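You operate a simulated robot arm through the tools that you are given. There is no shell and no other tool.

You run a simulated robot arm. Do the job below in one go: nothing can be reset, and whatever is moved stays where it is left.

JOB
The load stopped at the bench supply's limit: set the limit to 6 A, clear the load and restart it.
Fine: output off while the limit changes; input on last.

Only the result counts: the job must be done as asked and must still hold three seconds after the hand-in. Knocking over, shifting, dropping, spilling or breaking anything else fails it.

ROBOT AND FRAMES
A 7-joint arm with a two-finger parallel gripper on a trunk, on a base that drives. Base frame: it is fixed to the floor where the robot stands at the start and does not move with it; the origin is under the middle of the robot, x ahead of it, y to its left, z up; the surface under the hand at the start is at about z = 72. Units: cm, degrees, N and s.
With the tool pointing down near the work surface it reaches from about 34 to 76 cm from the robot's upright axis, wherever it stands. Its first joint turns from -115.0 to 115.0 degrees. Places, roughly: bench supply [80, 0, 80]; black plug of the black lead (2x2x5 cm) [50, -20, 80]; blue light key [30, 120, 80]; clear key of the electronic load [60, 60, 80]; current dial of the electronic load [60, 50, 80]; electronic load [90, 60, 80]; end volts dial [60, 50, 80]; limit key of the bench supply [50, -10, 90]; mode key of the electronic load [60, 60, 90]; output key of the bench supply [50, -10, 90]; red plug of the white lead (2x2x5 cm) [50, -10, 80]; volts dial of the bench supply [50, -20, 90]; yellow input key [60, 60, 80]. Payload 3.91 kg.
The tool frame sits at the grasp point between the pads (the TCP): z along the fingers, y along the line on which they close. The tips reach 3 cm beyond it. Largest opening 11 cm; finger width 2, thickness 1; the body of the gripper, 4.8 by 11.2 cm, starts 5.5 cm behind the TCP.
Orientation is that of the tool frame in the base frame, as a unit quaternion [w, x, y, z]. With the fingers straight down and closing along the base's y, the tool's x points along the base's -x, its y along +y and its z along -z.

CONTROLS
- The arm moves only by the tool arm_command. Its argument "deltas" is a list of rows, each an object of numbers (a shift or turn left out is 0, a gripper value left out holds the last): "rx", "ry", "rz": the turn, a rotation vector about the tool's x, y, z in units of 120 degrees (1.0 is 120 degrees); "dx", "dy", "dz": the shift along the tool's x, y, z in units of 500 mm (1.0 is 500 mm); "fingers": the closure in counts, from 0 (fully open) to 255 (shut). In form: [{"rx": .., "ry": .., "rz": .., "dx": .., "dy": .., "dz": .., "fingers": ..}, ...]. A call has 1 to 20 rows; each row is the pose to reach, as a shift and turn from the pose commanded when the call began, along the tool's axes at that moment. A call with a number of a shift or a turn outside -1 to 1 is refused whole. Rows are played at 5 a second. More than 5 cm and 8.6 degrees between two rows, or a gripper value outside its range, and nothing of the call is played. Where a pose cannot be reached the arm comes as near as it can. A force on the tool above 40 N (or 10 N above the force at the start of the call, whichever is more), or a blocked arm, ends the call early, and 0.2 s more pass. The fingers move at their own pace (about 10.8 cm/s each) and stop on an object; they squeeze with about 40 N. The grip force told is the motor's: it shows also when the fingers shut on nothing. Time passes only in rows, and 0.2 s behind the last, so rows that repeat a pose let the fingers close. It gives the time, the measured TCP pose, the force on the tool (base axes), the opening and the grip force at its end, in the units of the frame above (readings bear some noise), with the torque about the TCP (base axes, N m) and any sound that the robot's microphone picked up.
- Cameras (640 x 400 px; columns grow to the right, rows downward): "scene" is now at [1.84, 17.01, 152.99]; the picture's right is [0.19, -0.98, 0.00], its down [-0.74, -0.14, -0.65] and it looks along [0.64, 0.12, -0.76] (base axes); focal length 262 px, centre (320, 200). "wrist" rides on the gripper at [7.2, 1.7, -10.3] in the tool frame; the picture's right is [-0.23, 0.97, 0.00], its down [-0.76, -0.18, -0.62] and it looks along [-0.61, -0.14, 0.78] (tool axes); focal length 222 px, centre (320, 200).
- grab_frame(camera): a new picture of that camera. The clock stands still meanwhile.
- raise_lower(by): slides the trunk up (or, below 0, down) by that many cm; the arm and the scene camera ride with it, the base frame stays. It gives what a move gives, with no picture.
- base_move(legs): drives the robot by 1 to 6 legs, each [ahead, turn to the left] in cm and degrees, along the robot's own axes; the way and the turn of a leg run together, so that a leg with both is an arc; at most 150 cm and 180 degrees a leg. The arm and the cameras ride along, it lands a little off, and it stops where it bumps. It gives what a move gives.
- pan_tilt(pan, tilt): turns the head with the scene camera to pan (to the left, within 155 degrees either way) and tilt (down, from -29 to 69), counted from straight ahead of the robot. It gives what a move gives.
- point_at(camera, pixels): for up to 12 pixels [column, row] of the newest picture of that camera ("zoom" is the newest enlarged one), the place [x, y, z] in the base frame of the surface seen there, good to about 0.2 cm. The clock stands still meanwhile.
- close_up(camera, box): a new picture of the part [left, top, right, bottom] of that camera's present view, enlarged. The clock stands still meanwhile.
- job_done(): hands the job in; it is judged then, once.

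Unless the task says otherwise, let go and move clear before handing in.

The tools are called after "Request:" by a JSON object that holds its "method" and its "body". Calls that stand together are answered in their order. arm_command: Moves the arm, as the interface text tells. Its arguments: {"type":"object","properties":{"deltas":{"type":"array","items":{"type":"object","properties":{"rx":{"type":"number"},"ry":{"type":"number"},"rz":{"type":"number"},"dx":{"type":"number"},"dy":{"type":"number"},"dz":{"type":"number"},"fingers":{"type":"number"}}}}},"required":["deltas"]} The other tools are called the same way: raise_lower (by) slides the trunk up or down; base_move (legs) drives the base; pan_tilt (pan, tilt) turns the head that bears the scene camera; grab_frame (camera) takes a picture; point_at (camera, pixels) gives the place of the surface under pixels of a picture; close_up (camera, box) takes an enlarged picture of a part of a camera's view; job_done () hands the job in.

At the start:

```text
time: 0.0
tcp_pos: [28.86, 29.07, 109.79]
tool_rot: [-0.001, -0.003, 1.0, 0.0]
contact_force: [-0.2, 0.3, 0.2]
ft_torque: [-0.01, 0.0, 0.0]
gripper_width: 11.0
gripper_force: 0.0
trunk travel left (down, up): [-65.0, 34.0]
robot x, y, heading: [-0.05, 0.23, -0.1]
head pan, tilt: [11.0, 49.2]
```

scene: 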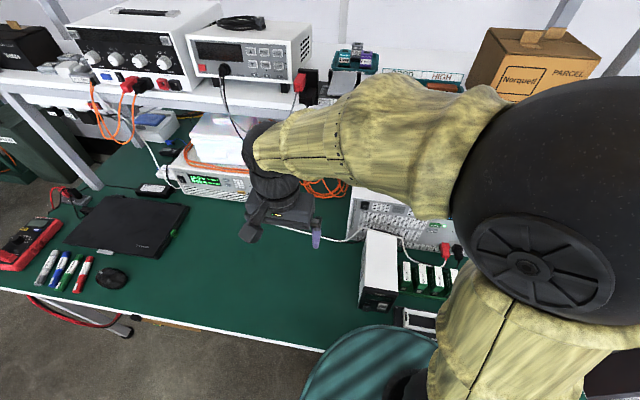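
wrist: 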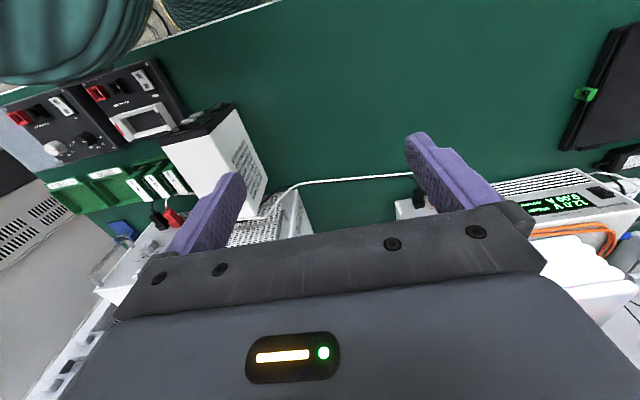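

The first pictures show a bench with a supply at about scene (400,215) with the arm in the way, and a green-display unit at (210,182). I will look closer at both.

Request:
{"method": "close_up", "body": {"camera": "scene", "box": [130, 120, 330, 245]}}

Request:
{"method": "close_up", "body": {"camera": "scene", "box": [330, 180, 490, 310]}}

Request:
{"method": "close_up", "body": {"camera": "scene", "box": [50, 0, 330, 175]}}

```text
3.20 times, centred on (230, 182) of scene
```

zoom: 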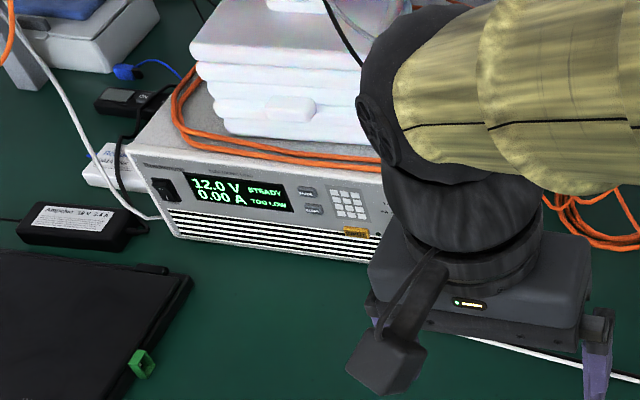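

```text
3.08 times, centred on (410, 245) of scene
```

zoom: 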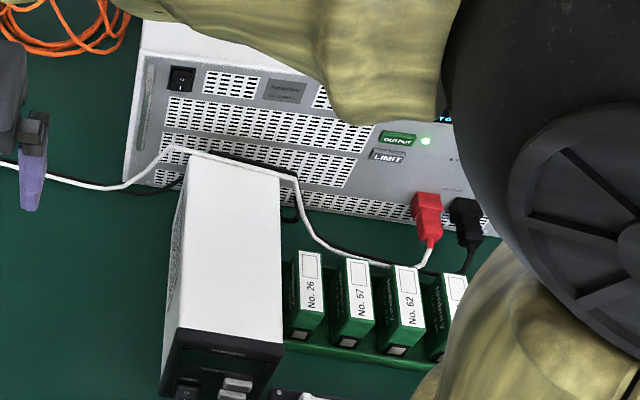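

```text
2.29 times, centred on (190, 88) of scene
```

zoom: 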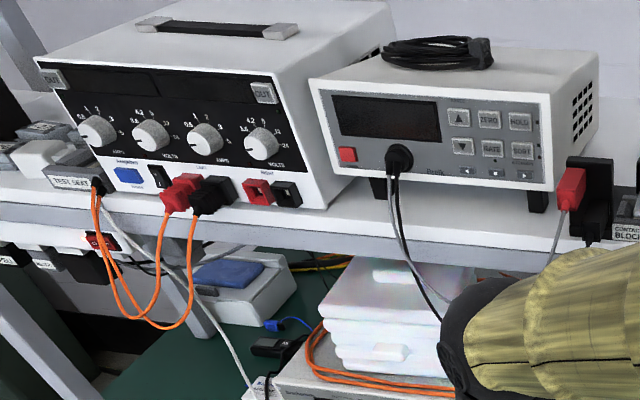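

The load at (220,185) reads 12.0 V STEADY, 0.00 A TOO LOW; the supply's panel is half hidden behind the arm. I will measure the panel places that are visible.

Request:
{"method": "grab_frame", "body": {"camera": "scene"}}

Request:
{"method": "point_at", "body": {"camera": "scene", "pixels": [[180, 178], [205, 182], [227, 179], [229, 186], [239, 184], [240, 192], [430, 225], [428, 230], [400, 320], [220, 328], [375, 195], [445, 250]]}}

Request:
{"method": "close_up", "body": {"camera": "wrist", "box": [0, 40, 320, 240]}}

Request:
{"method": "close_up", "body": {"camera": "wrist", "box": [400, 130, 640, 280]}}

```text
taken
```

scene: 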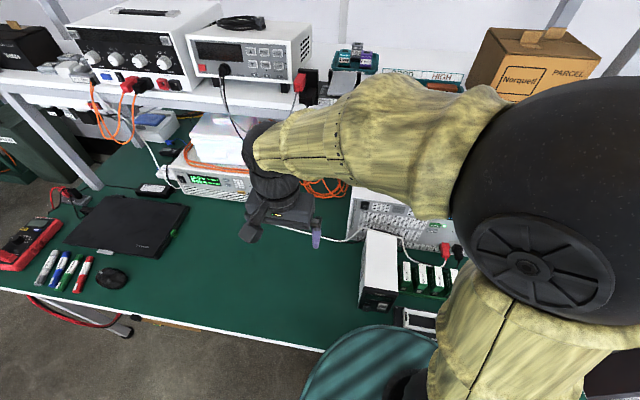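

```text
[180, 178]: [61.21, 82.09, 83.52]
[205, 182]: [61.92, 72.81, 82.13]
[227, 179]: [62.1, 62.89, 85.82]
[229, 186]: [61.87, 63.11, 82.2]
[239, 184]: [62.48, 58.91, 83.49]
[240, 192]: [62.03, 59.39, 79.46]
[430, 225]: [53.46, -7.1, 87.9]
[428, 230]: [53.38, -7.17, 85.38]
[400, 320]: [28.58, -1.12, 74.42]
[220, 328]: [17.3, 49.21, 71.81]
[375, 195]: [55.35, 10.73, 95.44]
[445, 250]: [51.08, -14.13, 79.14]
```

```text
2.00 times, centred on (160, 140) of wrist
```

zoom: 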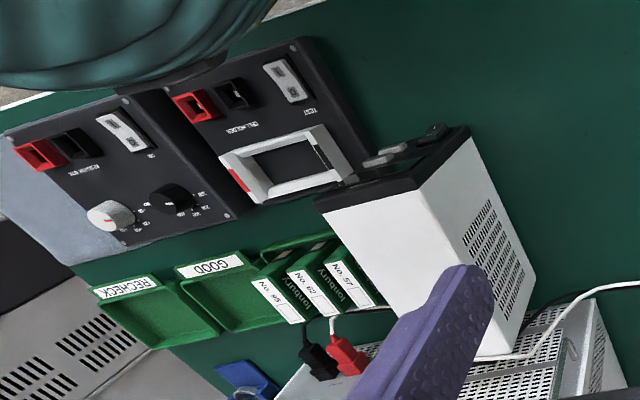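

```text
2.67 times, centred on (520, 205) of wrist
```

zoom: 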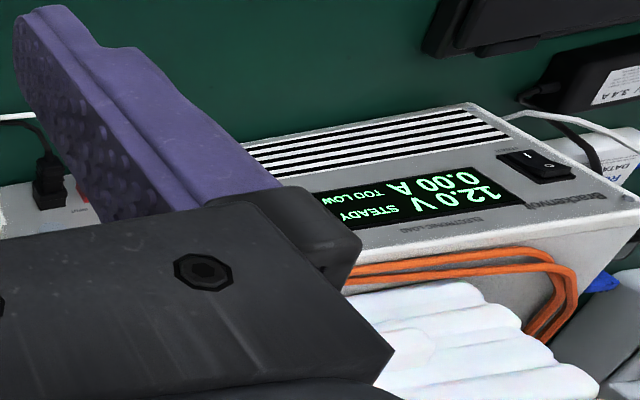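

The supply's front lies at about x=53 and the load's at x=62. I'll measure the shelf edge and the items standing in front of the supply.

Request:
{"method": "point_at", "body": {"camera": "scene", "pixels": [[60, 95], [250, 100], [378, 238], [378, 290], [362, 235], [405, 265], [440, 270], [360, 370], [420, 318], [110, 280], [240, 150], [330, 125]]}}

Request:
{"method": "pan_tilt", "body": {"pan": -40, "tilt": 45}}

Request:
{"method": "grab_frame", "body": {"camera": "scene"}}

```text
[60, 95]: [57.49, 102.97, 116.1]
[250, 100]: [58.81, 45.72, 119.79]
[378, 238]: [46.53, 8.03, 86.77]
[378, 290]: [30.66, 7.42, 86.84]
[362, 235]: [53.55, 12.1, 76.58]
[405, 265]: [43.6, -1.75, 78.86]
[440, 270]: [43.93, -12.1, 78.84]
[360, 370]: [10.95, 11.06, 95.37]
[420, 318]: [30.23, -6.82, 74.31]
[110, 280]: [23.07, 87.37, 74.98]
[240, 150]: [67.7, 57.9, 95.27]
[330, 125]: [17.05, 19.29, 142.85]
```

```text
time: 1.2
tcp_pos: [28.73, 28.99, 109.72]
tool_rot: [0.0, -0.005, 1.0, -0.001]
contact_force: [-0.2, -0.6, -0.2]
ft_torque: [0.03, 0.0, -0.01]
gripper_width: 11.0
gripper_force: 0.0
trunk travel left (down, up): [-65.0, 34.0]
robot x, y, heading: [0.14, 0.26, -0.1]
head pan, tilt: [-40.0, 45.0]
```

```text
taken
```

scene: 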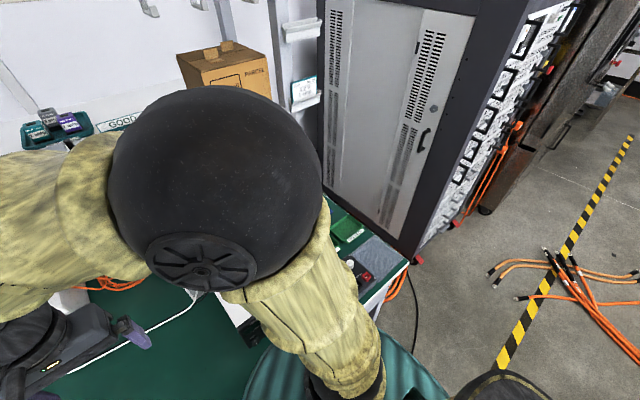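

The elbow blocks the view of the supply, so I want to back off; I check behind the robot first.

Request:
{"method": "pan_tilt", "body": {"pan": 150, "tilt": 40}}

Request:
{"method": "grab_frame", "body": {"camera": "scene"}}

Request:
{"method": "pan_tilt", "body": {"pan": -150, "tilt": 40}}

Request:
{"method": "grab_frame", "body": {"camera": "scene"}}

```text
time: 4.0
tcp_pos: [28.79, 29.09, 109.73]
tool_rot: [0.0, -0.004, 1.0, 0.0]
contact_force: [-0.4, 0.2, -0.1]
ft_torque: [0.01, 0.0, 0.01]
gripper_width: 10.98
gripper_force: 0.1
trunk travel left (down, up): [-65.0, 34.0]
robot x, y, heading: [0.01, 0.21, -0.1]
head pan, tilt: [150.0, 40.0]
```

```text
taken
```

scene: 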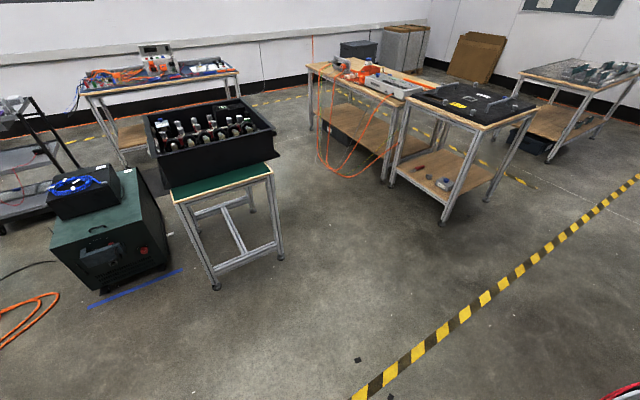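

```text
time: 8.1
tcp_pos: [28.81, 29.09, 109.88]
tool_rot: [0.0, -0.004, 1.0, 0.0]
contact_force: [-0.4, 0.6, 0.4]
ft_torque: [0.0, -0.01, 0.02]
gripper_width: 10.99
gripper_force: 0.0
trunk travel left (down, up): [-65.0, 34.0]
robot x, y, heading: [0.09, -0.05, 0.1]
head pan, tilt: [-150.0, 40.0]
```

```text
taken
```

scene: 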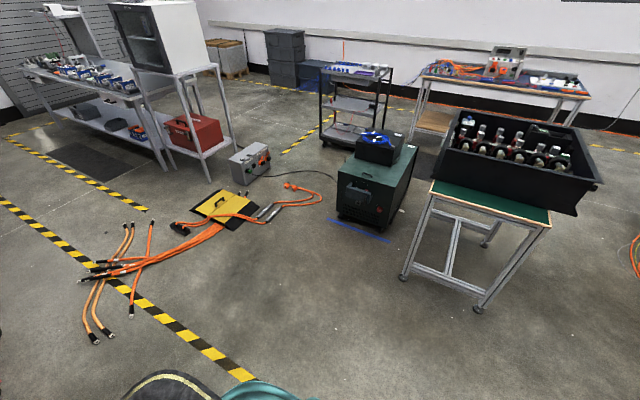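

Behind the robot the floor is free for more than half a metre. I'll back up 30 cm and look at the bench again.

Request:
{"method": "base_move", "body": {"legs": [[-30, 0]]}}

Request:
{"method": "pan_tilt", "body": {"pan": 0, "tilt": 40}}

Request:
{"method": "grab_frame", "body": {"camera": "scene"}}

Request:
{"method": "grab_frame", "body": {"camera": "wrist"}}

```text
time: 10.4
tcp_pos: [-2.12, 29.06, 109.8]
tool_rot: [0.0, -0.005, 1.0, 0.0]
contact_force: [0.1, 0.1, -0.4]
ft_torque: [-0.01, -0.01, -0.02]
gripper_width: 11.0
gripper_force: 0.0
trunk travel left (down, up): [-65.0, 34.0]
robot x, y, heading: [-30.9, -0.48, 0.3]
head pan, tilt: [-150.0, 40.0]
```

```text
time: 12.8
tcp_pos: [-2.01, 29.06, 109.79]
tool_rot: [0.0, -0.005, 1.0, -0.001]
contact_force: [0.6, -1.1, 0.2]
ft_torque: [0.01, -0.01, 0.03]
gripper_width: 10.98
gripper_force: 0.1
trunk travel left (down, up): [-65.0, 34.0]
robot x, y, heading: [-30.69, 0.25, 0.2]
head pan, tilt: [0.0, 40.0]
```

```text
taken
```

scene: 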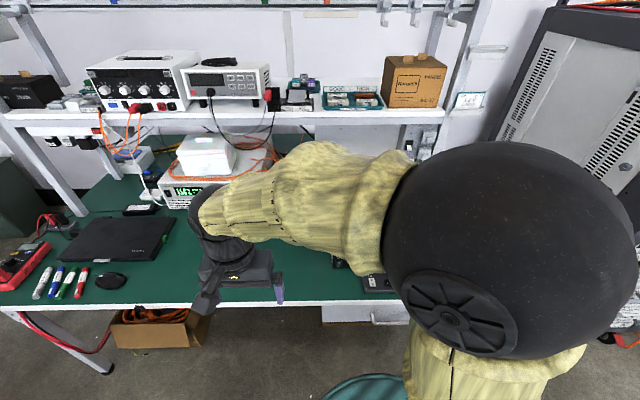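

```text
taken
```

wrist: 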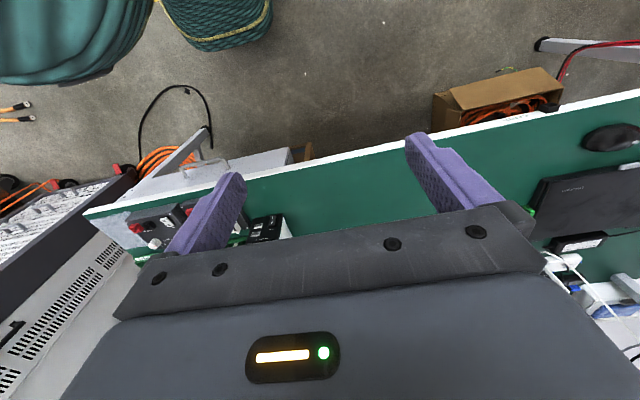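

The area around the hand is now clear over the floor. I'll roll the tool about its own axis (first quarter) so that the wrist camera ends on top when the tool later points forward.

Request:
{"method": "arm_command", "body": {"deltas": [{"rz": 0.068, "fingers": 255}, {"rz": 0.136}, {"rz": 0.204}, {"rz": 0.272}, {"rz": 0.34}, {"rz": 0.408}, {"rz": 0.476}, {"rz": 0.544}, {"rz": 0.612}, {"rz": 0.68}, {"rz": 0.75}]}}

Request:
{"method": "grab_frame", "body": {"camera": "scene"}}

```text
time: 15.2
tcp_pos: [-1.85, 28.94, 109.9]
tool_rot: [0.0, 0.704, 0.71, 0.0]
contact_force: [-0.2, 0.2, 0.8]
ft_torque: [-0.01, 0.0, 0.0]
gripper_width: 0.0
gripper_force: 37.7
trunk travel left (down, up): [-65.0, 34.0]
robot x, y, heading: [-30.92, 0.18, 0.3]
head pan, tilt: [0.0, 40.0]
```

```text
taken
```

scene: 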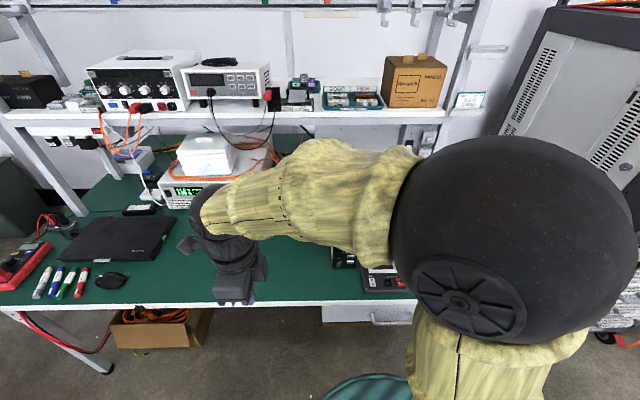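

The roll went well (tool x now along +y, camera at about (190,245)). I'll do the second quarter.

Request:
{"method": "arm_command", "body": {"deltas": [{"rz": 0.068}, {"rz": 0.136}, {"rz": 0.204}, {"rz": 0.272}, {"rz": 0.34}, {"rz": 0.408}, {"rz": 0.476}, {"rz": 0.544}, {"rz": 0.612}, {"rz": 0.68}, {"rz": 0.75}]}}

Request:
{"method": "grab_frame", "body": {"camera": "scene"}}

```text
time: 17.6
tcp_pos: [-2.1, 29.38, 109.96]
tool_rot: [-0.001, 1.0, 0.006, -0.001]
contact_force: [0.6, -0.1, 0.0]
ft_torque: [0.0, -0.02, 0.01]
gripper_width: 0.01
gripper_force: 37.9
out of reach, approached as far as the arm can: row 7, 8, 9
trunk travel left (down, up): [-65.0, 34.0]
robot x, y, heading: [-30.79, -0.12, 0.2]
head pan, tilt: [0.0, 40.0]
```

```text
taken
```

scene: 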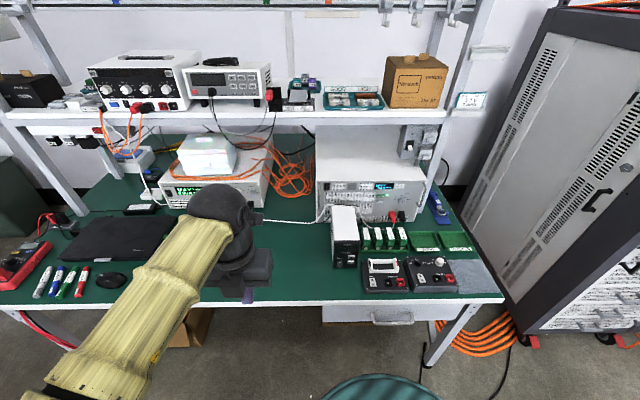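

The arm changed to an elbow-left posture and the supply panel is now visible around (370,195). I'll look closely at it and at the load.

Request:
{"method": "close_up", "body": {"camera": "scene", "box": [310, 170, 430, 245]}}

Request:
{"method": "point_at", "body": {"camera": "zoom", "pixels": [[380, 80], [296, 100], [300, 130], [450, 120]]}}

Request:
{"method": "close_up", "body": {"camera": "scene", "box": [150, 165, 290, 250]}}

```text
5.33 times, centred on (370, 208) of scene
```

zoom: 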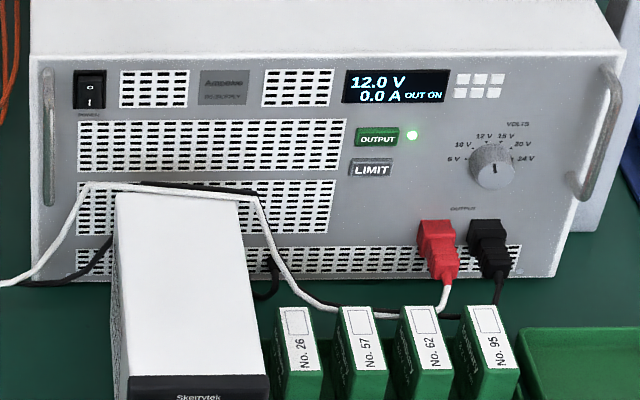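

```text
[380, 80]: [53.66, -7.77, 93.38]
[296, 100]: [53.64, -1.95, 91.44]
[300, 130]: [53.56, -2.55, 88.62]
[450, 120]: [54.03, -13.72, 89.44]
```

```text
4.57 times, centred on (220, 208) of scene
```

zoom: 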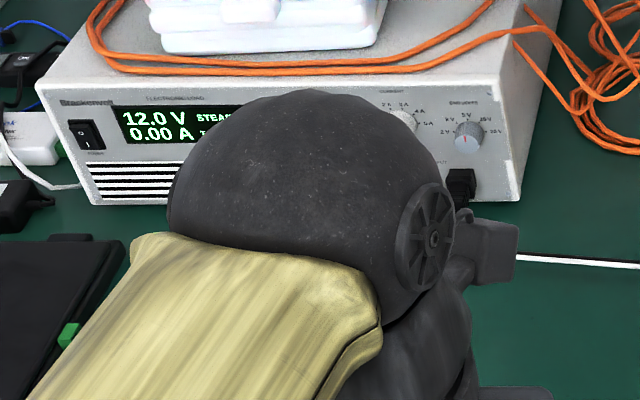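

The supply shows 12.0 V, 0.0 A, OUT ON; OUTPUT is at zoom (377,137), LIMIT at (370,168). I'll now tilt the tool to point forward, swinging about the wrist over free space.

Request:
{"method": "arm_command", "body": {"deltas": [{"ry": 0.0682, "dx": 0.057, "dz": -0.004}, {"ry": 0.1364, "dx": 0.113, "dz": -0.016}, {"ry": 0.2045, "dx": 0.166, "dz": -0.036}, {"ry": 0.2727, "dx": 0.216, "dz": -0.063}, {"ry": 0.3409, "dx": 0.262, "dz": -0.098}, {"ry": 0.4091, "dx": 0.302, "dz": -0.138}, {"ry": 0.4773, "dx": 0.337, "dz": -0.184}, {"ry": 0.5455, "dx": 0.364, "dz": -0.234}, {"ry": 0.6136, "dx": 0.384, "dz": -0.287}, {"ry": 0.6818, "dx": 0.396, "dz": -0.343}, {"ry": 0.75, "dx": 0.4, "dz": -0.4}]}}

Request:
{"method": "grab_frame", "body": {"camera": "scene"}}

Request:
{"method": "close_up", "body": {"camera": "scene", "box": [340, 175, 420, 225]}}

Request:
{"method": "point_at", "body": {"camera": "scene", "pixels": [[379, 196], [380, 201], [345, 225], [332, 225], [385, 250], [350, 205]]}}

```text
time: 20.0
tcp_pos: [17.94, 29.44, 129.95]
tool_rot: [-0.005, 0.707, 0.008, 0.707]
contact_force: [-0.1, 1.2, -0.1]
ft_torque: [-0.01, 0.0, -0.04]
gripper_width: 0.0
gripper_force: 37.6
trunk travel left (down, up): [-65.0, 34.0]
robot x, y, heading: [-30.69, 0.22, -0.1]
head pan, tilt: [0.0, 40.0]
```

```text
taken
```

scene: 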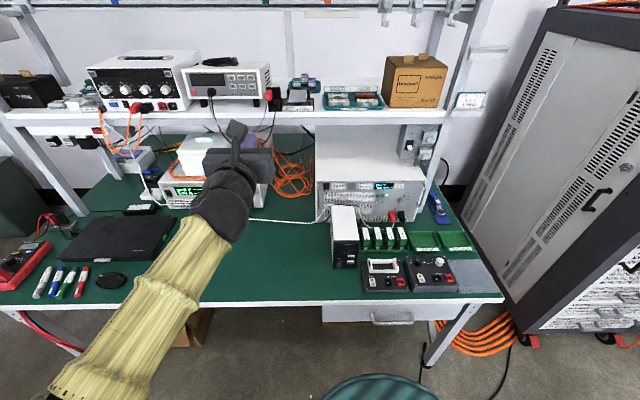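

```text
8.00 times, centred on (380, 200) of scene
```

zoom: 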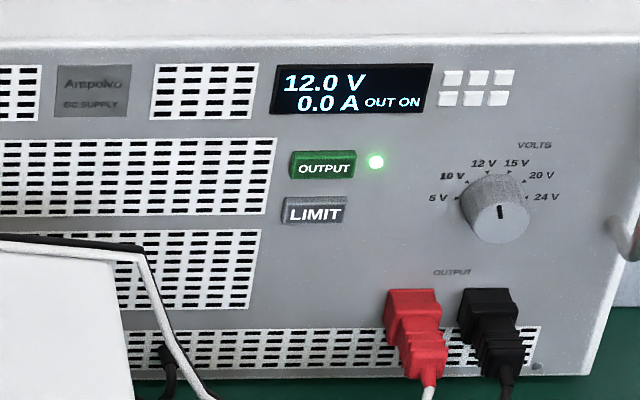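

```text
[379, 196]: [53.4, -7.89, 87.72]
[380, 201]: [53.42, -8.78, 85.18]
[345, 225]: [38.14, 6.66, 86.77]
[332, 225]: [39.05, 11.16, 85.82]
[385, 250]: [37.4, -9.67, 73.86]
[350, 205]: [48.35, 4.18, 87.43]
```

The tool now points forward with the camera on top (tool x up, y to the right). I'll get exact key places from the zoom: OUTPUT (323,166), LIMIT (314,211).

Request:
{"method": "point_at", "body": {"camera": "zoom", "pixels": [[323, 166], [314, 211], [292, 152], [354, 178], [285, 222], [345, 204], [500, 215], [270, 180], [410, 300], [415, 330], [0, 290], [130, 320]]}}

```text
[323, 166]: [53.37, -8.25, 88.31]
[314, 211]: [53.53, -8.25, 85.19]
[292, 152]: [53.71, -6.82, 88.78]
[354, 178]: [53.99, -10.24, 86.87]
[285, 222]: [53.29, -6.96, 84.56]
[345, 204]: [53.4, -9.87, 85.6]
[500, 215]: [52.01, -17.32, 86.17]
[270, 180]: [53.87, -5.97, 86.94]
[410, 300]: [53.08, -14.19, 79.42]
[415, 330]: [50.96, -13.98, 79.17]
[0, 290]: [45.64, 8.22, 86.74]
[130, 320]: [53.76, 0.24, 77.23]
```

OUTPUT is at about (53.4,-8.4,88.0) and LIMIT at (53.4,-8.4,85.0). I'll carry the hand sideways in the air in front of the supply, then down.

Request:
{"method": "arm_command", "body": {"deltas": [{"dy": 0.084, "dx": -0.02}, {"dy": 0.168, "dx": -0.04}, {"dy": 0.252, "dx": -0.06}, {"dy": 0.336, "dx": -0.08}, {"dy": 0.42, "dx": -0.1}, {"dy": 0.504, "dx": -0.12}, {"dy": 0.588, "dx": -0.14}, {"dy": 0.672, "dx": -0.16}, {"dy": 0.757, "dx": -0.18}]}}

Request:
{"method": "grab_frame", "body": {"camera": "scene"}}

```text
time: 22.0
tcp_pos: [18.65, -8.67, 120.97]
tool_rot: [-0.005, 0.707, 0.004, 0.707]
contact_force: [-0.6, 0.3, -0.2]
ft_torque: [0.01, 0.03, -0.01]
gripper_width: 0.0
gripper_force: 37.5
out of reach, approached as far as the arm can: row 8
trunk travel left (down, up): [-65.0, 34.0]
robot x, y, heading: [-31.0, 0.16, -0.1]
head pan, tilt: [0.0, 40.0]
```

```text
taken
```

scene: 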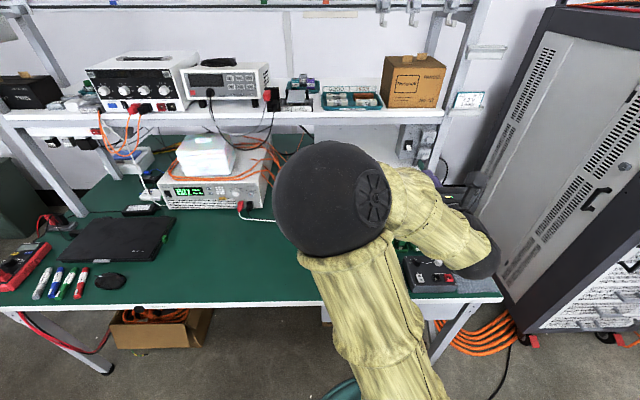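

The elbow is now in front of the camera and the hand is right of it at about (440,190). I'll check where the elbow and wrist are before lowering.

Request:
{"method": "point_at", "body": {"camera": "scene", "pixels": [[320, 150], [330, 200], [290, 240], [380, 200], [440, 230], [490, 260], [470, 185], [380, 330], [440, 180]]}}

Request:
{"method": "grab_frame", "body": {"camera": "wrist"}}

```text
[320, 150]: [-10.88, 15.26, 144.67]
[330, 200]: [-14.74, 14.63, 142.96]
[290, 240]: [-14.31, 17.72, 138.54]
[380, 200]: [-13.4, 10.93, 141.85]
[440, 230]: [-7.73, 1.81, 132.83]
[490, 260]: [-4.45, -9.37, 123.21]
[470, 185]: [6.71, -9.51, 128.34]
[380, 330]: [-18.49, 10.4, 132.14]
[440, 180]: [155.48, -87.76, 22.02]
```

```text
taken
```

wrist: 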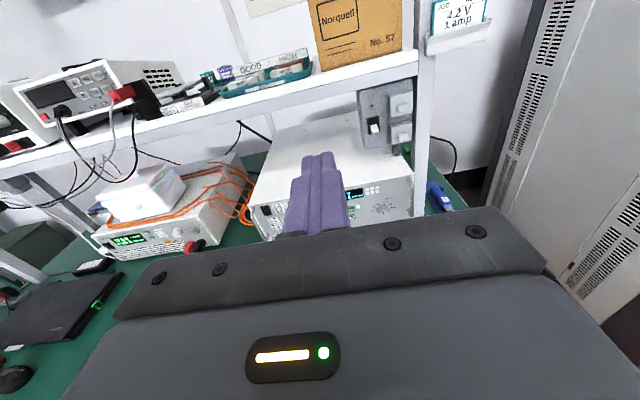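

The elbow is at x≈-12 over free floor, so lowering the trunk by 33 cm brings the hand down to key height safely.

Request:
{"method": "raise_lower", "body": {"by": -33}}

Request:
{"method": "grab_frame", "body": {"camera": "scene"}}

Request:
{"method": "grab_frame", "body": {"camera": "wrist"}}

```text
time: 25.2
tcp_pos: [18.58, -8.62, 88.09]
tool_rot: [-0.003, 0.707, 0.003, 0.707]
contact_force: [0.4, 0.3, -0.5]
ft_torque: [-0.01, -0.05, 0.01]
gripper_width: 0.01
gripper_force: 37.5
trunk travel left (down, up): [-32.0, 67.0]
robot x, y, heading: [-30.84, 0.05, 0.2]
head pan, tilt: [0.0, 40.0]
```

```text
taken
```

scene: 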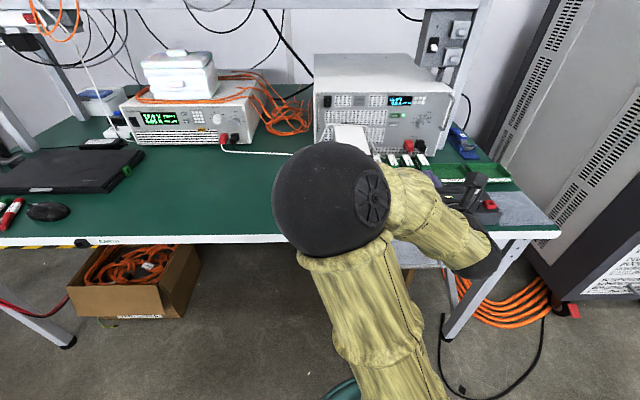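

```text
taken
```

wrist: 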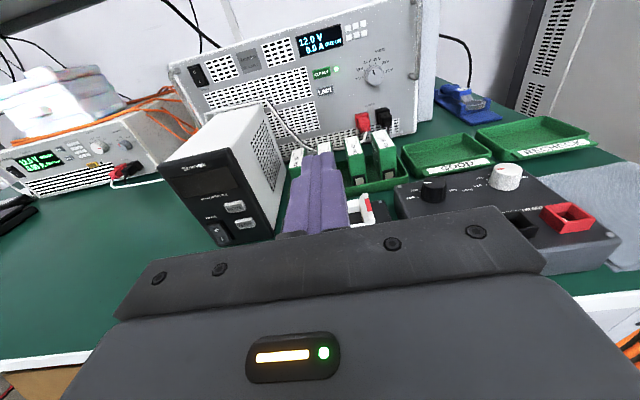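

Both displays are now visible: supply in scene (400,102), load at (175,118). I'll read them and the load's key positions.

Request:
{"method": "close_up", "body": {"camera": "scene", "box": [120, 90, 270, 165]}}

Request:
{"method": "point_at", "body": {"camera": "zoom", "pixels": [[291, 110], [291, 135], [345, 185], [360, 150], [380, 170], [430, 120], [500, 125], [490, 210]]}}

Request:
{"method": "close_up", "body": {"camera": "scene", "box": [320, 80, 460, 165]}}

Request:
{"method": "point_at", "body": {"camera": "zoom", "pixels": [[350, 157], [347, 177]]}}

```text
4.27 times, centred on (195, 128) of scene
```

zoom: 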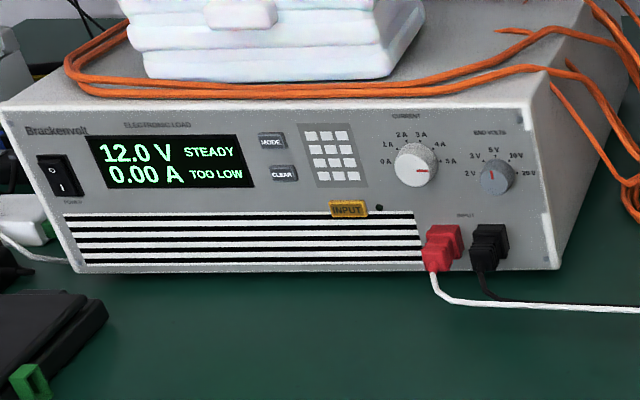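

```text
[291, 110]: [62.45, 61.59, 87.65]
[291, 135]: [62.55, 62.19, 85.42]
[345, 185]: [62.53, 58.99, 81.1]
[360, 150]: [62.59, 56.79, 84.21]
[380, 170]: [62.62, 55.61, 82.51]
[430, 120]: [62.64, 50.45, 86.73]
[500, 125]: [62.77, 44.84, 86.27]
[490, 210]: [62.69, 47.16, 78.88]
```

```text
4.57 times, centred on (390, 122) of scene
```

zoom: 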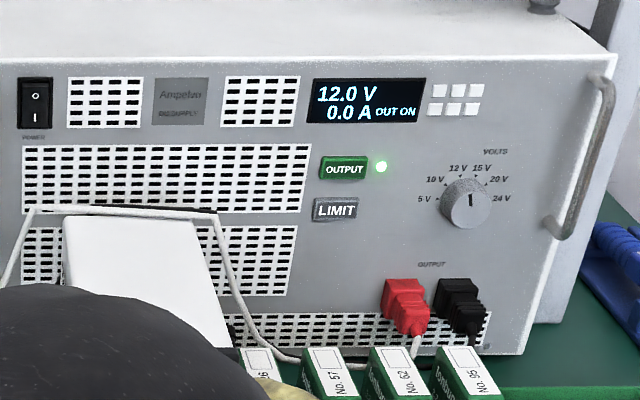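

```text
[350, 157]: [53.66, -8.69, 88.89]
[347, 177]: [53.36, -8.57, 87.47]
```

Approaching: the hand is aligned with OUTPUT (y=-8.6, z=88.1). I'll advance to about 1.5 cm short of the key and check.

Request:
{"method": "arm_command", "body": {"deltas": [{"dz": 0.08}, {"dz": 0.16}, {"dz": 0.24}, {"dz": 0.32}, {"dz": 0.4}, {"dz": 0.48}, {"dz": 0.54}, {"dz": 0.59}]}}

Request:
{"method": "grab_frame", "body": {"camera": "wrist"}}

Request:
{"method": "grab_frame", "body": {"camera": "scene"}}

```text
time: 27.0
tcp_pos: [48.3, -8.3, 87.85]
tool_rot: [-0.004, 0.707, 0.003, 0.707]
contact_force: [-0.4, 0.0, -0.3]
ft_torque: [0.0, -0.01, -0.01]
gripper_width: 0.0
gripper_force: 38.2
trunk travel left (down, up): [-32.0, 67.0]
robot x, y, heading: [-30.94, 0.27, 0.3]
head pan, tilt: [0.0, 40.0]
```

```text
taken
```

wrist: 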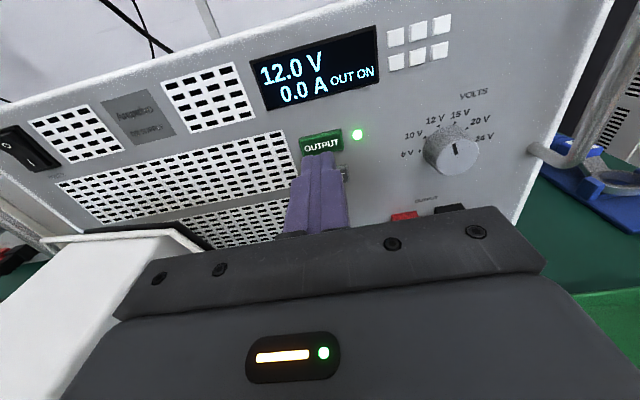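

```text
taken
```

scene: 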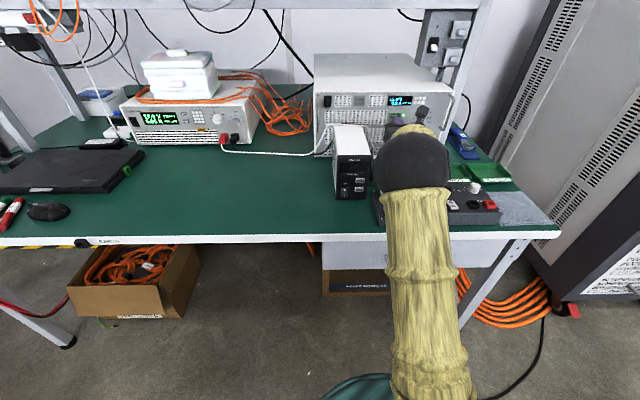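

The fingertips point at the OUTPUT key at wrist (321,142). I'll press forward gently and return.

Request:
{"method": "arm_command", "body": {"deltas": [{"dz": 0.02}, {"dz": 0.036}, {"dz": 0.044}, {"dz": 0.05}, {"dz": 0.05}, {"dz": 0.03}, {"dz": 0.0}]}}

Request:
{"method": "close_up", "body": {"camera": "wrist", "box": [220, 20, 460, 170]}}

```text
time: 28.6
tcp_pos: [48.14, -8.24, 88.07]
tool_rot: [-0.005, 0.707, 0.004, 0.707]
contact_force: [-0.7, 0.8, 0.0]
ft_torque: [0.01, -0.02, -0.01]
gripper_width: 0.0
gripper_force: 37.9
trunk travel left (down, up): [-32.0, 67.0]
robot x, y, heading: [-30.71, -0.3, 0.4]
head pan, tilt: [0.0, 40.0]
heard: click
```

```text
2.67 times, centred on (340, 95) of wrist
```

zoom: 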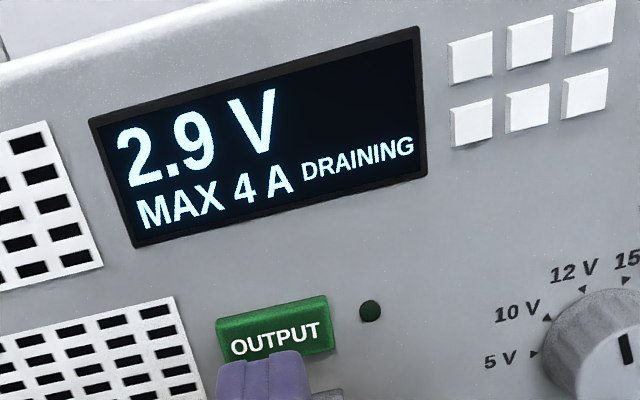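

One click: output is off and the display shows MAX 4 A, DRAINING. I'll lower the fingers to LIMIT height while the voltage drains.

Request:
{"method": "arm_command", "body": {"deltas": [{"dx": -0.03}, {"dx": -0.062}, {"dx": -0.062}, {"dx": -0.062}, {"dx": -0.062}, {"dx": -0.062}, {"dx": -0.062}, {"dx": -0.062}, {"dx": -0.062}, {"dx": -0.062}]}}

Request:
{"method": "grab_frame", "body": {"camera": "wrist"}}

```text
time: 30.8
tcp_pos: [48.22, -8.11, 84.89]
tool_rot: [-0.004, 0.707, 0.004, 0.707]
contact_force: [-0.1, -0.3, 0.6]
ft_torque: [-0.02, -0.01, -0.01]
gripper_width: 0.01
gripper_force: 37.6
trunk travel left (down, up): [-32.0, 67.0]
robot x, y, heading: [-30.94, 0.14, 0.4]
head pan, tilt: [0.0, 40.0]
```

```text
taken
```

wrist: 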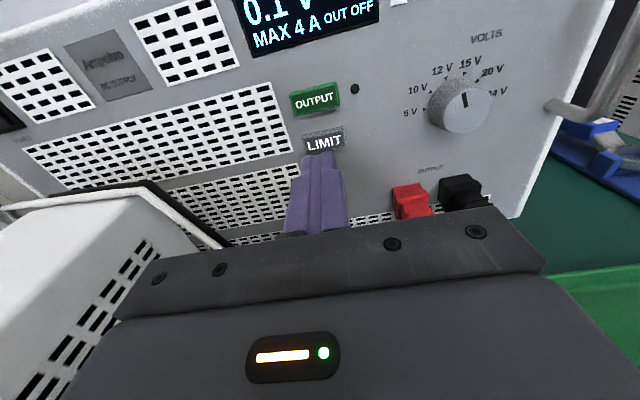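

Output is OFF (0.1 V, MAX 4 A), and the fingers are aimed at LIMIT at (323,143). I'll press LIMIT once and read the display.

Request:
{"method": "arm_command", "body": {"deltas": [{"dz": 0.02}, {"dz": 0.036}, {"dz": 0.044}, {"dz": 0.05}, {"dz": 0.05}, {"dz": 0.03}, {"dz": 0.0}]}}

Request:
{"method": "close_up", "body": {"camera": "wrist", "box": [220, 0, 460, 150]}}

```text
time: 32.4
tcp_pos: [48.2, -8.17, 84.89]
tool_rot: [-0.003, 0.707, 0.003, 0.707]
contact_force: [0.4, 0.8, -0.7]
ft_torque: [0.02, 0.01, 0.01]
gripper_width: 0.0
gripper_force: 37.3
trunk travel left (down, up): [-32.0, 67.0]
robot x, y, heading: [-30.8, 0.25, 0.1]
head pan, tilt: [0.0, 40.0]
heard: click
```

```text
2.67 times, centred on (340, 75) of wrist
```

zoom: 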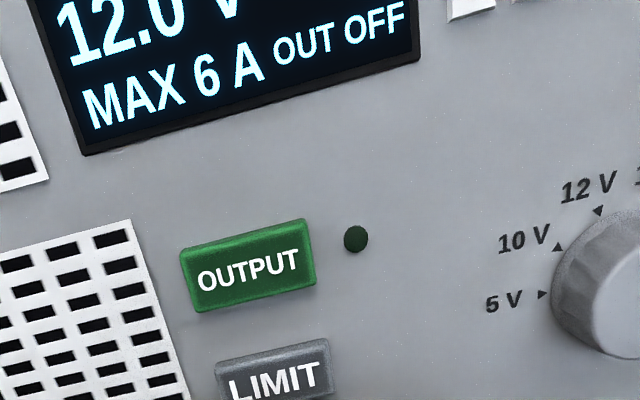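

The limit now reads MAX 6 A, OUT OFF. I'll go back up to OUTPUT and press it once.

Request:
{"method": "arm_command", "body": {"deltas": [{"dx": 0.03}, {"dx": 0.063}, {"dx": 0.063, "dz": 0.02}, {"dx": 0.063, "dz": 0.036}, {"dx": 0.063, "dz": 0.044}, {"dx": 0.063, "dz": 0.05}, {"dx": 0.063, "dz": 0.05}, {"dx": 0.063, "dz": 0.03}, {"dx": 0.063, "dz": 0.0}, {"dx": 0.063}, {"dx": 0.063}, {"dx": 0.063}]}}

Request:
{"method": "close_up", "body": {"camera": "wrist", "box": [220, 20, 460, 170]}}

```text
time: 35.0
tcp_pos: [47.93, -8.08, 88.02]
tool_rot: [-0.004, 0.707, 0.004, 0.707]
contact_force: [-0.4, 0.1, -1.3]
ft_torque: [-0.01, -0.03, 0.01]
gripper_width: 0.03
gripper_force: 37.3
trunk travel left (down, up): [-32.0, 67.0]
robot x, y, heading: [-31.0, -0.04, 0.3]
head pan, tilt: [0.0, 40.0]
heard: click
```

```text
2.67 times, centred on (340, 95) of wrist
```

zoom: 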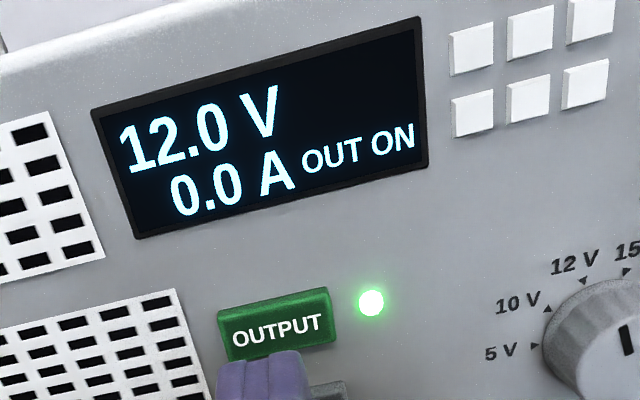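

Output is on again with 12.0 V, after the limit read 6 A. I'll retreat the arm straight back and look left to plan the drive to the load.

Request:
{"method": "arm_command", "body": {"deltas": [{"dz": -0.06}, {"dz": -0.14}, {"dz": -0.22}, {"dz": -0.3}, {"dz": -0.38}, {"dz": -0.46}, {"dz": -0.54}, {"dz": -0.59}]}}

Request:
{"method": "pan_tilt", "body": {"pan": 70, "tilt": 35}}

Request:
{"method": "grab_frame", "body": {"camera": "scene"}}

Request:
{"method": "pan_tilt", "body": {"pan": 130, "tilt": 35}}

Request:
{"method": "grab_frame", "body": {"camera": "scene"}}

```text
time: 36.8
tcp_pos: [18.57, -8.36, 88.13]
tool_rot: [-0.004, 0.707, 0.004, 0.707]
contact_force: [0.5, 0.6, 0.6]
ft_torque: [-0.02, -0.01, 0.0]
gripper_width: 0.0
gripper_force: 37.7
trunk travel left (down, up): [-32.0, 67.0]
robot x, y, heading: [-30.8, 0.09, 0.2]
head pan, tilt: [0.0, 40.0]
```

```text
time: 38.2
tcp_pos: [18.61, -8.31, 88.03]
tool_rot: [-0.004, 0.707, 0.004, 0.707]
contact_force: [0.3, 0.6, -0.8]
ft_torque: [0.0, -0.01, -0.03]
gripper_width: 0.03
gripper_force: 37.6
trunk travel left (down, up): [-32.0, 67.0]
robot x, y, heading: [-30.54, -0.4, -0.1]
head pan, tilt: [70.0, 35.0]
```

```text
taken
```

scene: 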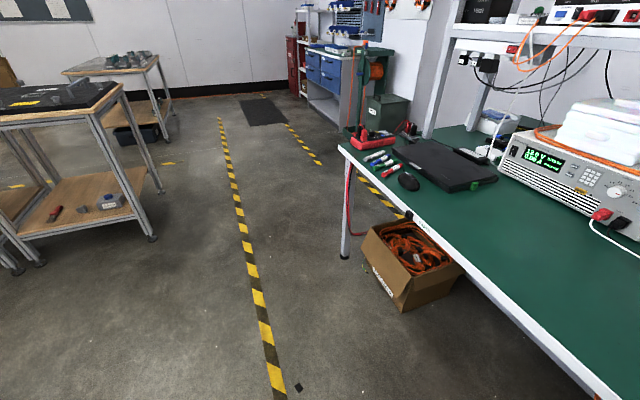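

```text
time: 39.5
tcp_pos: [18.53, -8.19, 88.08]
tool_rot: [-0.003, 0.707, 0.003, 0.707]
contact_force: [0.2, -0.5, -0.4]
ft_torque: [0.02, 0.02, 0.03]
gripper_width: 0.0
gripper_force: 37.9
trunk travel left (down, up): [-32.0, 67.0]
robot x, y, heading: [-31.01, -0.13, 0.2]
head pan, tilt: [130.0, 35.0]
```

```text
taken
```

scene: 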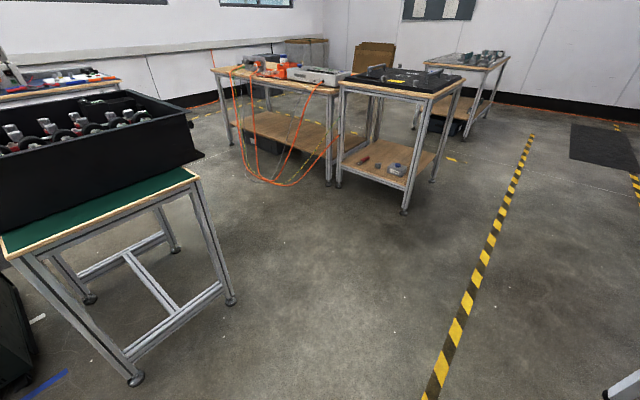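

The floor to the left is free apart from a cardboard box poking out under the bench at (410,270) of the previous view. I'll measure it.

Request:
{"method": "pan_tilt", "body": {"pan": 60, "tilt": 45}}

Request:
{"method": "grab_frame", "body": {"camera": "scene"}}

```text
time: 41.0
tcp_pos: [18.6, -8.26, 88.04]
tool_rot: [-0.003, 0.707, 0.003, 0.707]
contact_force: [0.0, 0.5, -0.1]
ft_torque: [-0.01, 0.04, -0.04]
gripper_width: 0.02
gripper_force: 37.6
trunk travel left (down, up): [-32.0, 67.0]
robot x, y, heading: [-30.82, 0.18, 0.4]
head pan, tilt: [60.0, 45.0]
```

```text
taken
```

scene: 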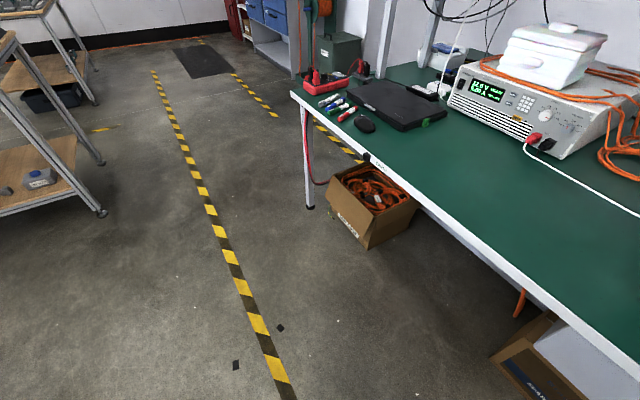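

Request:
{"method": "point_at", "body": {"camera": "scene", "pixels": [[330, 190], [370, 248], [405, 225], [310, 208], [295, 98], [525, 288], [495, 365], [510, 155], [95, 215]]}}

```text
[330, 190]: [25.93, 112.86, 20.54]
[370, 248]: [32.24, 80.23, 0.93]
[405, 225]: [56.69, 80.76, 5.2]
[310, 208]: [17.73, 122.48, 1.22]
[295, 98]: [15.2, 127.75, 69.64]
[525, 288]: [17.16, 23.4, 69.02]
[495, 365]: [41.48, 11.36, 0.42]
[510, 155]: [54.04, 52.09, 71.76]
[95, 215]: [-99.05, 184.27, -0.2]
```

The box is at x>26, y 80–113, well out of the way. I'll turn left, drive 68 cm and turn back so that I face the load.

Request:
{"method": "base_move", "body": {"legs": [[0, 90], [68, 0], [0, -90]]}}

Request:
{"method": "pan_tilt", "body": {"pan": 0, "tilt": 40}}

Request:
{"method": "grab_frame", "body": {"camera": "scene"}}

Request:
{"method": "grab_frame", "body": {"camera": "wrist"}}

```text
time: 56.5
tcp_pos: [16.77, 61.25, 88.2]
tool_rot: [-0.014, 0.707, 0.014, 0.707]
contact_force: [0.6, 0.4, 1.0]
ft_torque: [0.03, 0.0, -0.01]
gripper_width: 0.02
gripper_force: 37.5
trunk travel left (down, up): [-32.0, 67.0]
robot x, y, heading: [-32.47, 68.06, 2.2]
head pan, tilt: [60.0, 45.0]
```

```text
time: 57.8
tcp_pos: [16.77, 61.31, 88.03]
tool_rot: [-0.014, 0.707, 0.014, 0.707]
contact_force: [0.1, 0.0, -0.2]
ft_torque: [0.04, 0.0, 0.01]
gripper_width: 0.0
gripper_force: 38.0
trunk travel left (down, up): [-32.0, 67.0]
robot x, y, heading: [-32.79, 68.59, 2.0]
head pan, tilt: [0.0, 40.0]
```

```text
taken
```

scene: 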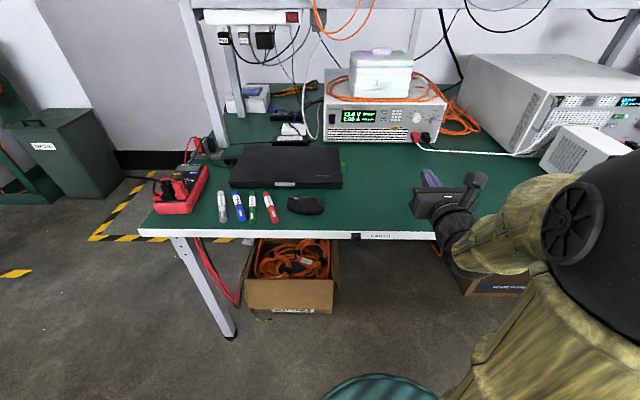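

```text
taken
```

wrist: 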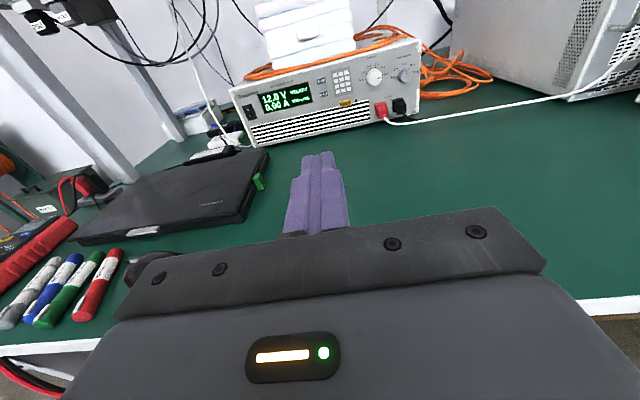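

I'm in front of the load with a heading error of 2°. I'll drive 11 cm ahead while correcting the heading.

Request:
{"method": "base_move", "body": {"legs": [[11, -2]]}}

Request:
{"method": "close_up", "body": {"camera": "scene", "box": [300, 80, 460, 180]}}

Request:
{"method": "grab_frame", "body": {"camera": "wrist"}}

```text
time: 59.0
tcp_pos: [27.47, 59.34, 88.12]
tool_rot: [-0.001, 0.707, 0.001, 0.707]
contact_force: [0.6, 0.4, 0.5]
ft_torque: [-0.02, 0.02, 0.02]
gripper_width: 0.0
gripper_force: 37.7
trunk travel left (down, up): [-32.0, 67.0]
robot x, y, heading: [-21.77, 68.34, -0.3]
head pan, tilt: [0.0, 40.0]
```

```text
4.00 times, centred on (380, 130) of scene
```

zoom: 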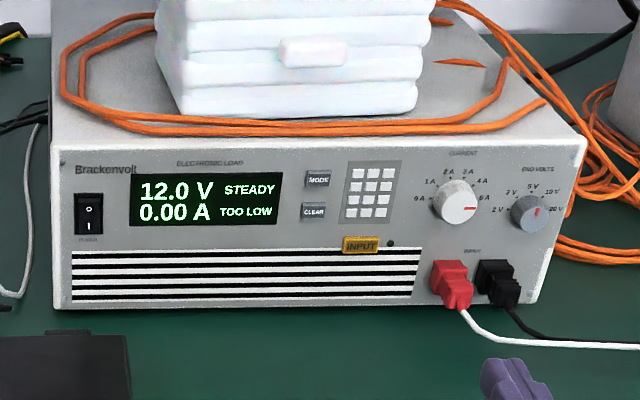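

```text
taken
```

wrist: 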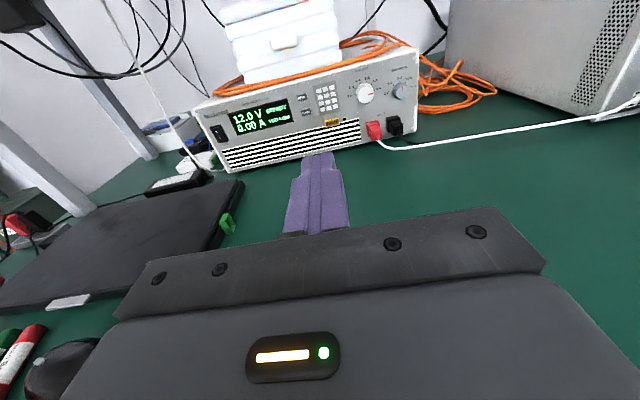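

The load still shows TOO LOW. I'll zoom on keys and dials for exact places.

Request:
{"method": "close_up", "body": {"camera": "scene", "box": [370, 110, 450, 160]}}

Request:
{"method": "point_at", "body": {"camera": "zoom", "pixels": [[72, 120], [72, 90], [50, 105], [52, 132], [100, 105], [100, 135], [150, 215], [145, 230], [110, 218], [190, 213], [225, 215]]}}

```text
8.00 times, centred on (410, 135) of scene
```

zoom: 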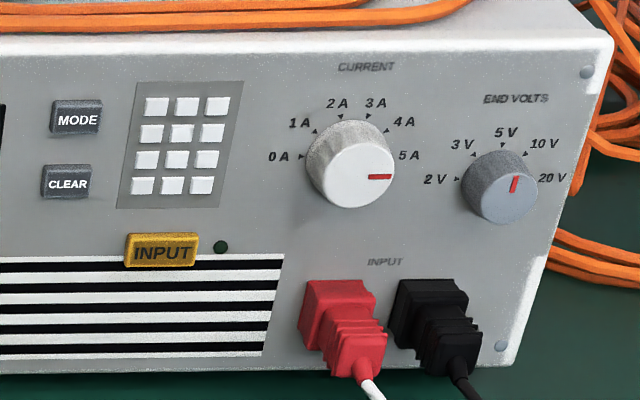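

```text
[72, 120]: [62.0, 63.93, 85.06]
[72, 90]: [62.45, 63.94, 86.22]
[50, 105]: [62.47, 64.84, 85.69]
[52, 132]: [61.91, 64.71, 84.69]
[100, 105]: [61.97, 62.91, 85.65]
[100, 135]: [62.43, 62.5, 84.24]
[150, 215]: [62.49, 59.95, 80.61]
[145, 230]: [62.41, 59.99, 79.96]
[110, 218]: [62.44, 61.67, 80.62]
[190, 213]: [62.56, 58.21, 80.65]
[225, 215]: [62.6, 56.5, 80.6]
```

Dial reads 5 A. I still need the CLEAR (68,182) and INPUT (162,250) key centres.

Request:
{"method": "point_at", "body": {"camera": "zoom", "pixels": [[68, 183], [42, 180], [92, 185], [66, 168], [66, 198], [162, 250], [127, 250], [198, 248], [160, 235], [160, 265], [68, 225], [20, 180]]}}

```text
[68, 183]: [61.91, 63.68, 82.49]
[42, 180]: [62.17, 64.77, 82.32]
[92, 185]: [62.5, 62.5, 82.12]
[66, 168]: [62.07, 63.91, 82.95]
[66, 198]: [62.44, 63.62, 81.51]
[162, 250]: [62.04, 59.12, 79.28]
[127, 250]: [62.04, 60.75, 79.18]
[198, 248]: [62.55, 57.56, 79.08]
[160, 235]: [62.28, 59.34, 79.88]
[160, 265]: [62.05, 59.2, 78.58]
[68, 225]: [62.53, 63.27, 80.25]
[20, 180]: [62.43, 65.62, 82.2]
```

CLEAR is at (62.0,63.7,82.3) and INPUT at (62.0,59.2,79.2). I'll approach at the present height first and check wrist clearance over the bench and laptop.

Request:
{"method": "arm_command", "body": {"deltas": [{"dz": 0.08, "dy": -0.03}, {"dz": 0.16, "dy": -0.06}, {"dz": 0.24, "dy": -0.087}, {"dz": 0.32, "dy": -0.087}, {"dz": 0.4, "dy": -0.087}, {"dz": 0.48, "dy": -0.087}, {"dz": 0.54, "dy": -0.087}]}}

Request:
{"method": "grab_frame", "body": {"camera": "scene"}}

Request:
{"method": "grab_frame", "body": {"camera": "wrist"}}

Request:
{"method": "point_at", "body": {"camera": "wrist", "pixels": [[130, 260], [100, 230], [60, 180]]}}

```text
time: 60.6
tcp_pos: [54.76, 63.99, 88.27]
tool_rot: [0.0, 0.707, 0.0, 0.707]
contact_force: [0.6, 0.3, 0.0]
ft_torque: [-0.01, 0.02, 0.0]
gripper_width: 0.01
gripper_force: 37.6
trunk travel left (down, up): [-32.0, 67.0]
robot x, y, heading: [-21.77, 68.2, -0.3]
head pan, tilt: [0.0, 40.0]
```

```text
taken
```

scene: 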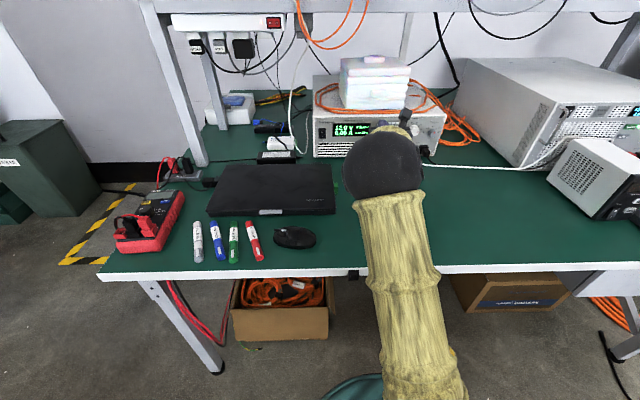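

```text
taken
```

wrist: 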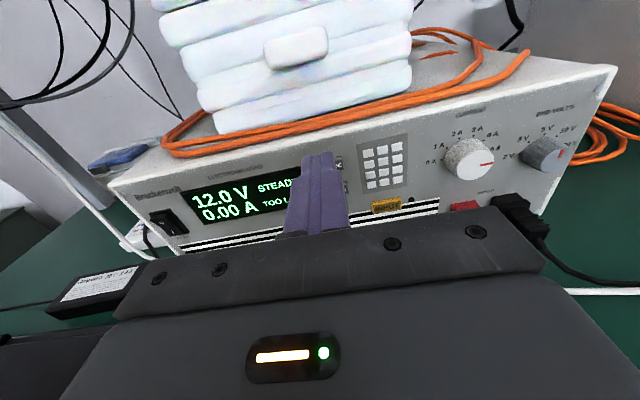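

```text
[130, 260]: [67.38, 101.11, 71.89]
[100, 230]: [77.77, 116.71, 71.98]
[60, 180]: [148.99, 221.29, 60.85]
```

I'll measure the arm's sphere joint and laptop in the scene view to judge clearance.

Request:
{"method": "point_at", "body": {"camera": "scene", "pixels": [[385, 140], [385, 165], [385, 190], [350, 165], [420, 165], [395, 230], [335, 200], [333, 170], [295, 237], [400, 300]]}}

```text
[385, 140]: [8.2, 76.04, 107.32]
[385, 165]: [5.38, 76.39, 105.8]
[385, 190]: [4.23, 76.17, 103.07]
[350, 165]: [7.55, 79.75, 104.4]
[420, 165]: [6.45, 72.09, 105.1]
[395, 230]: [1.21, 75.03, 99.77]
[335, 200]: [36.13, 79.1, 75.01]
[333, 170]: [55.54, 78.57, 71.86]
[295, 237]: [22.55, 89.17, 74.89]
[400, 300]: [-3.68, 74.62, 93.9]
```

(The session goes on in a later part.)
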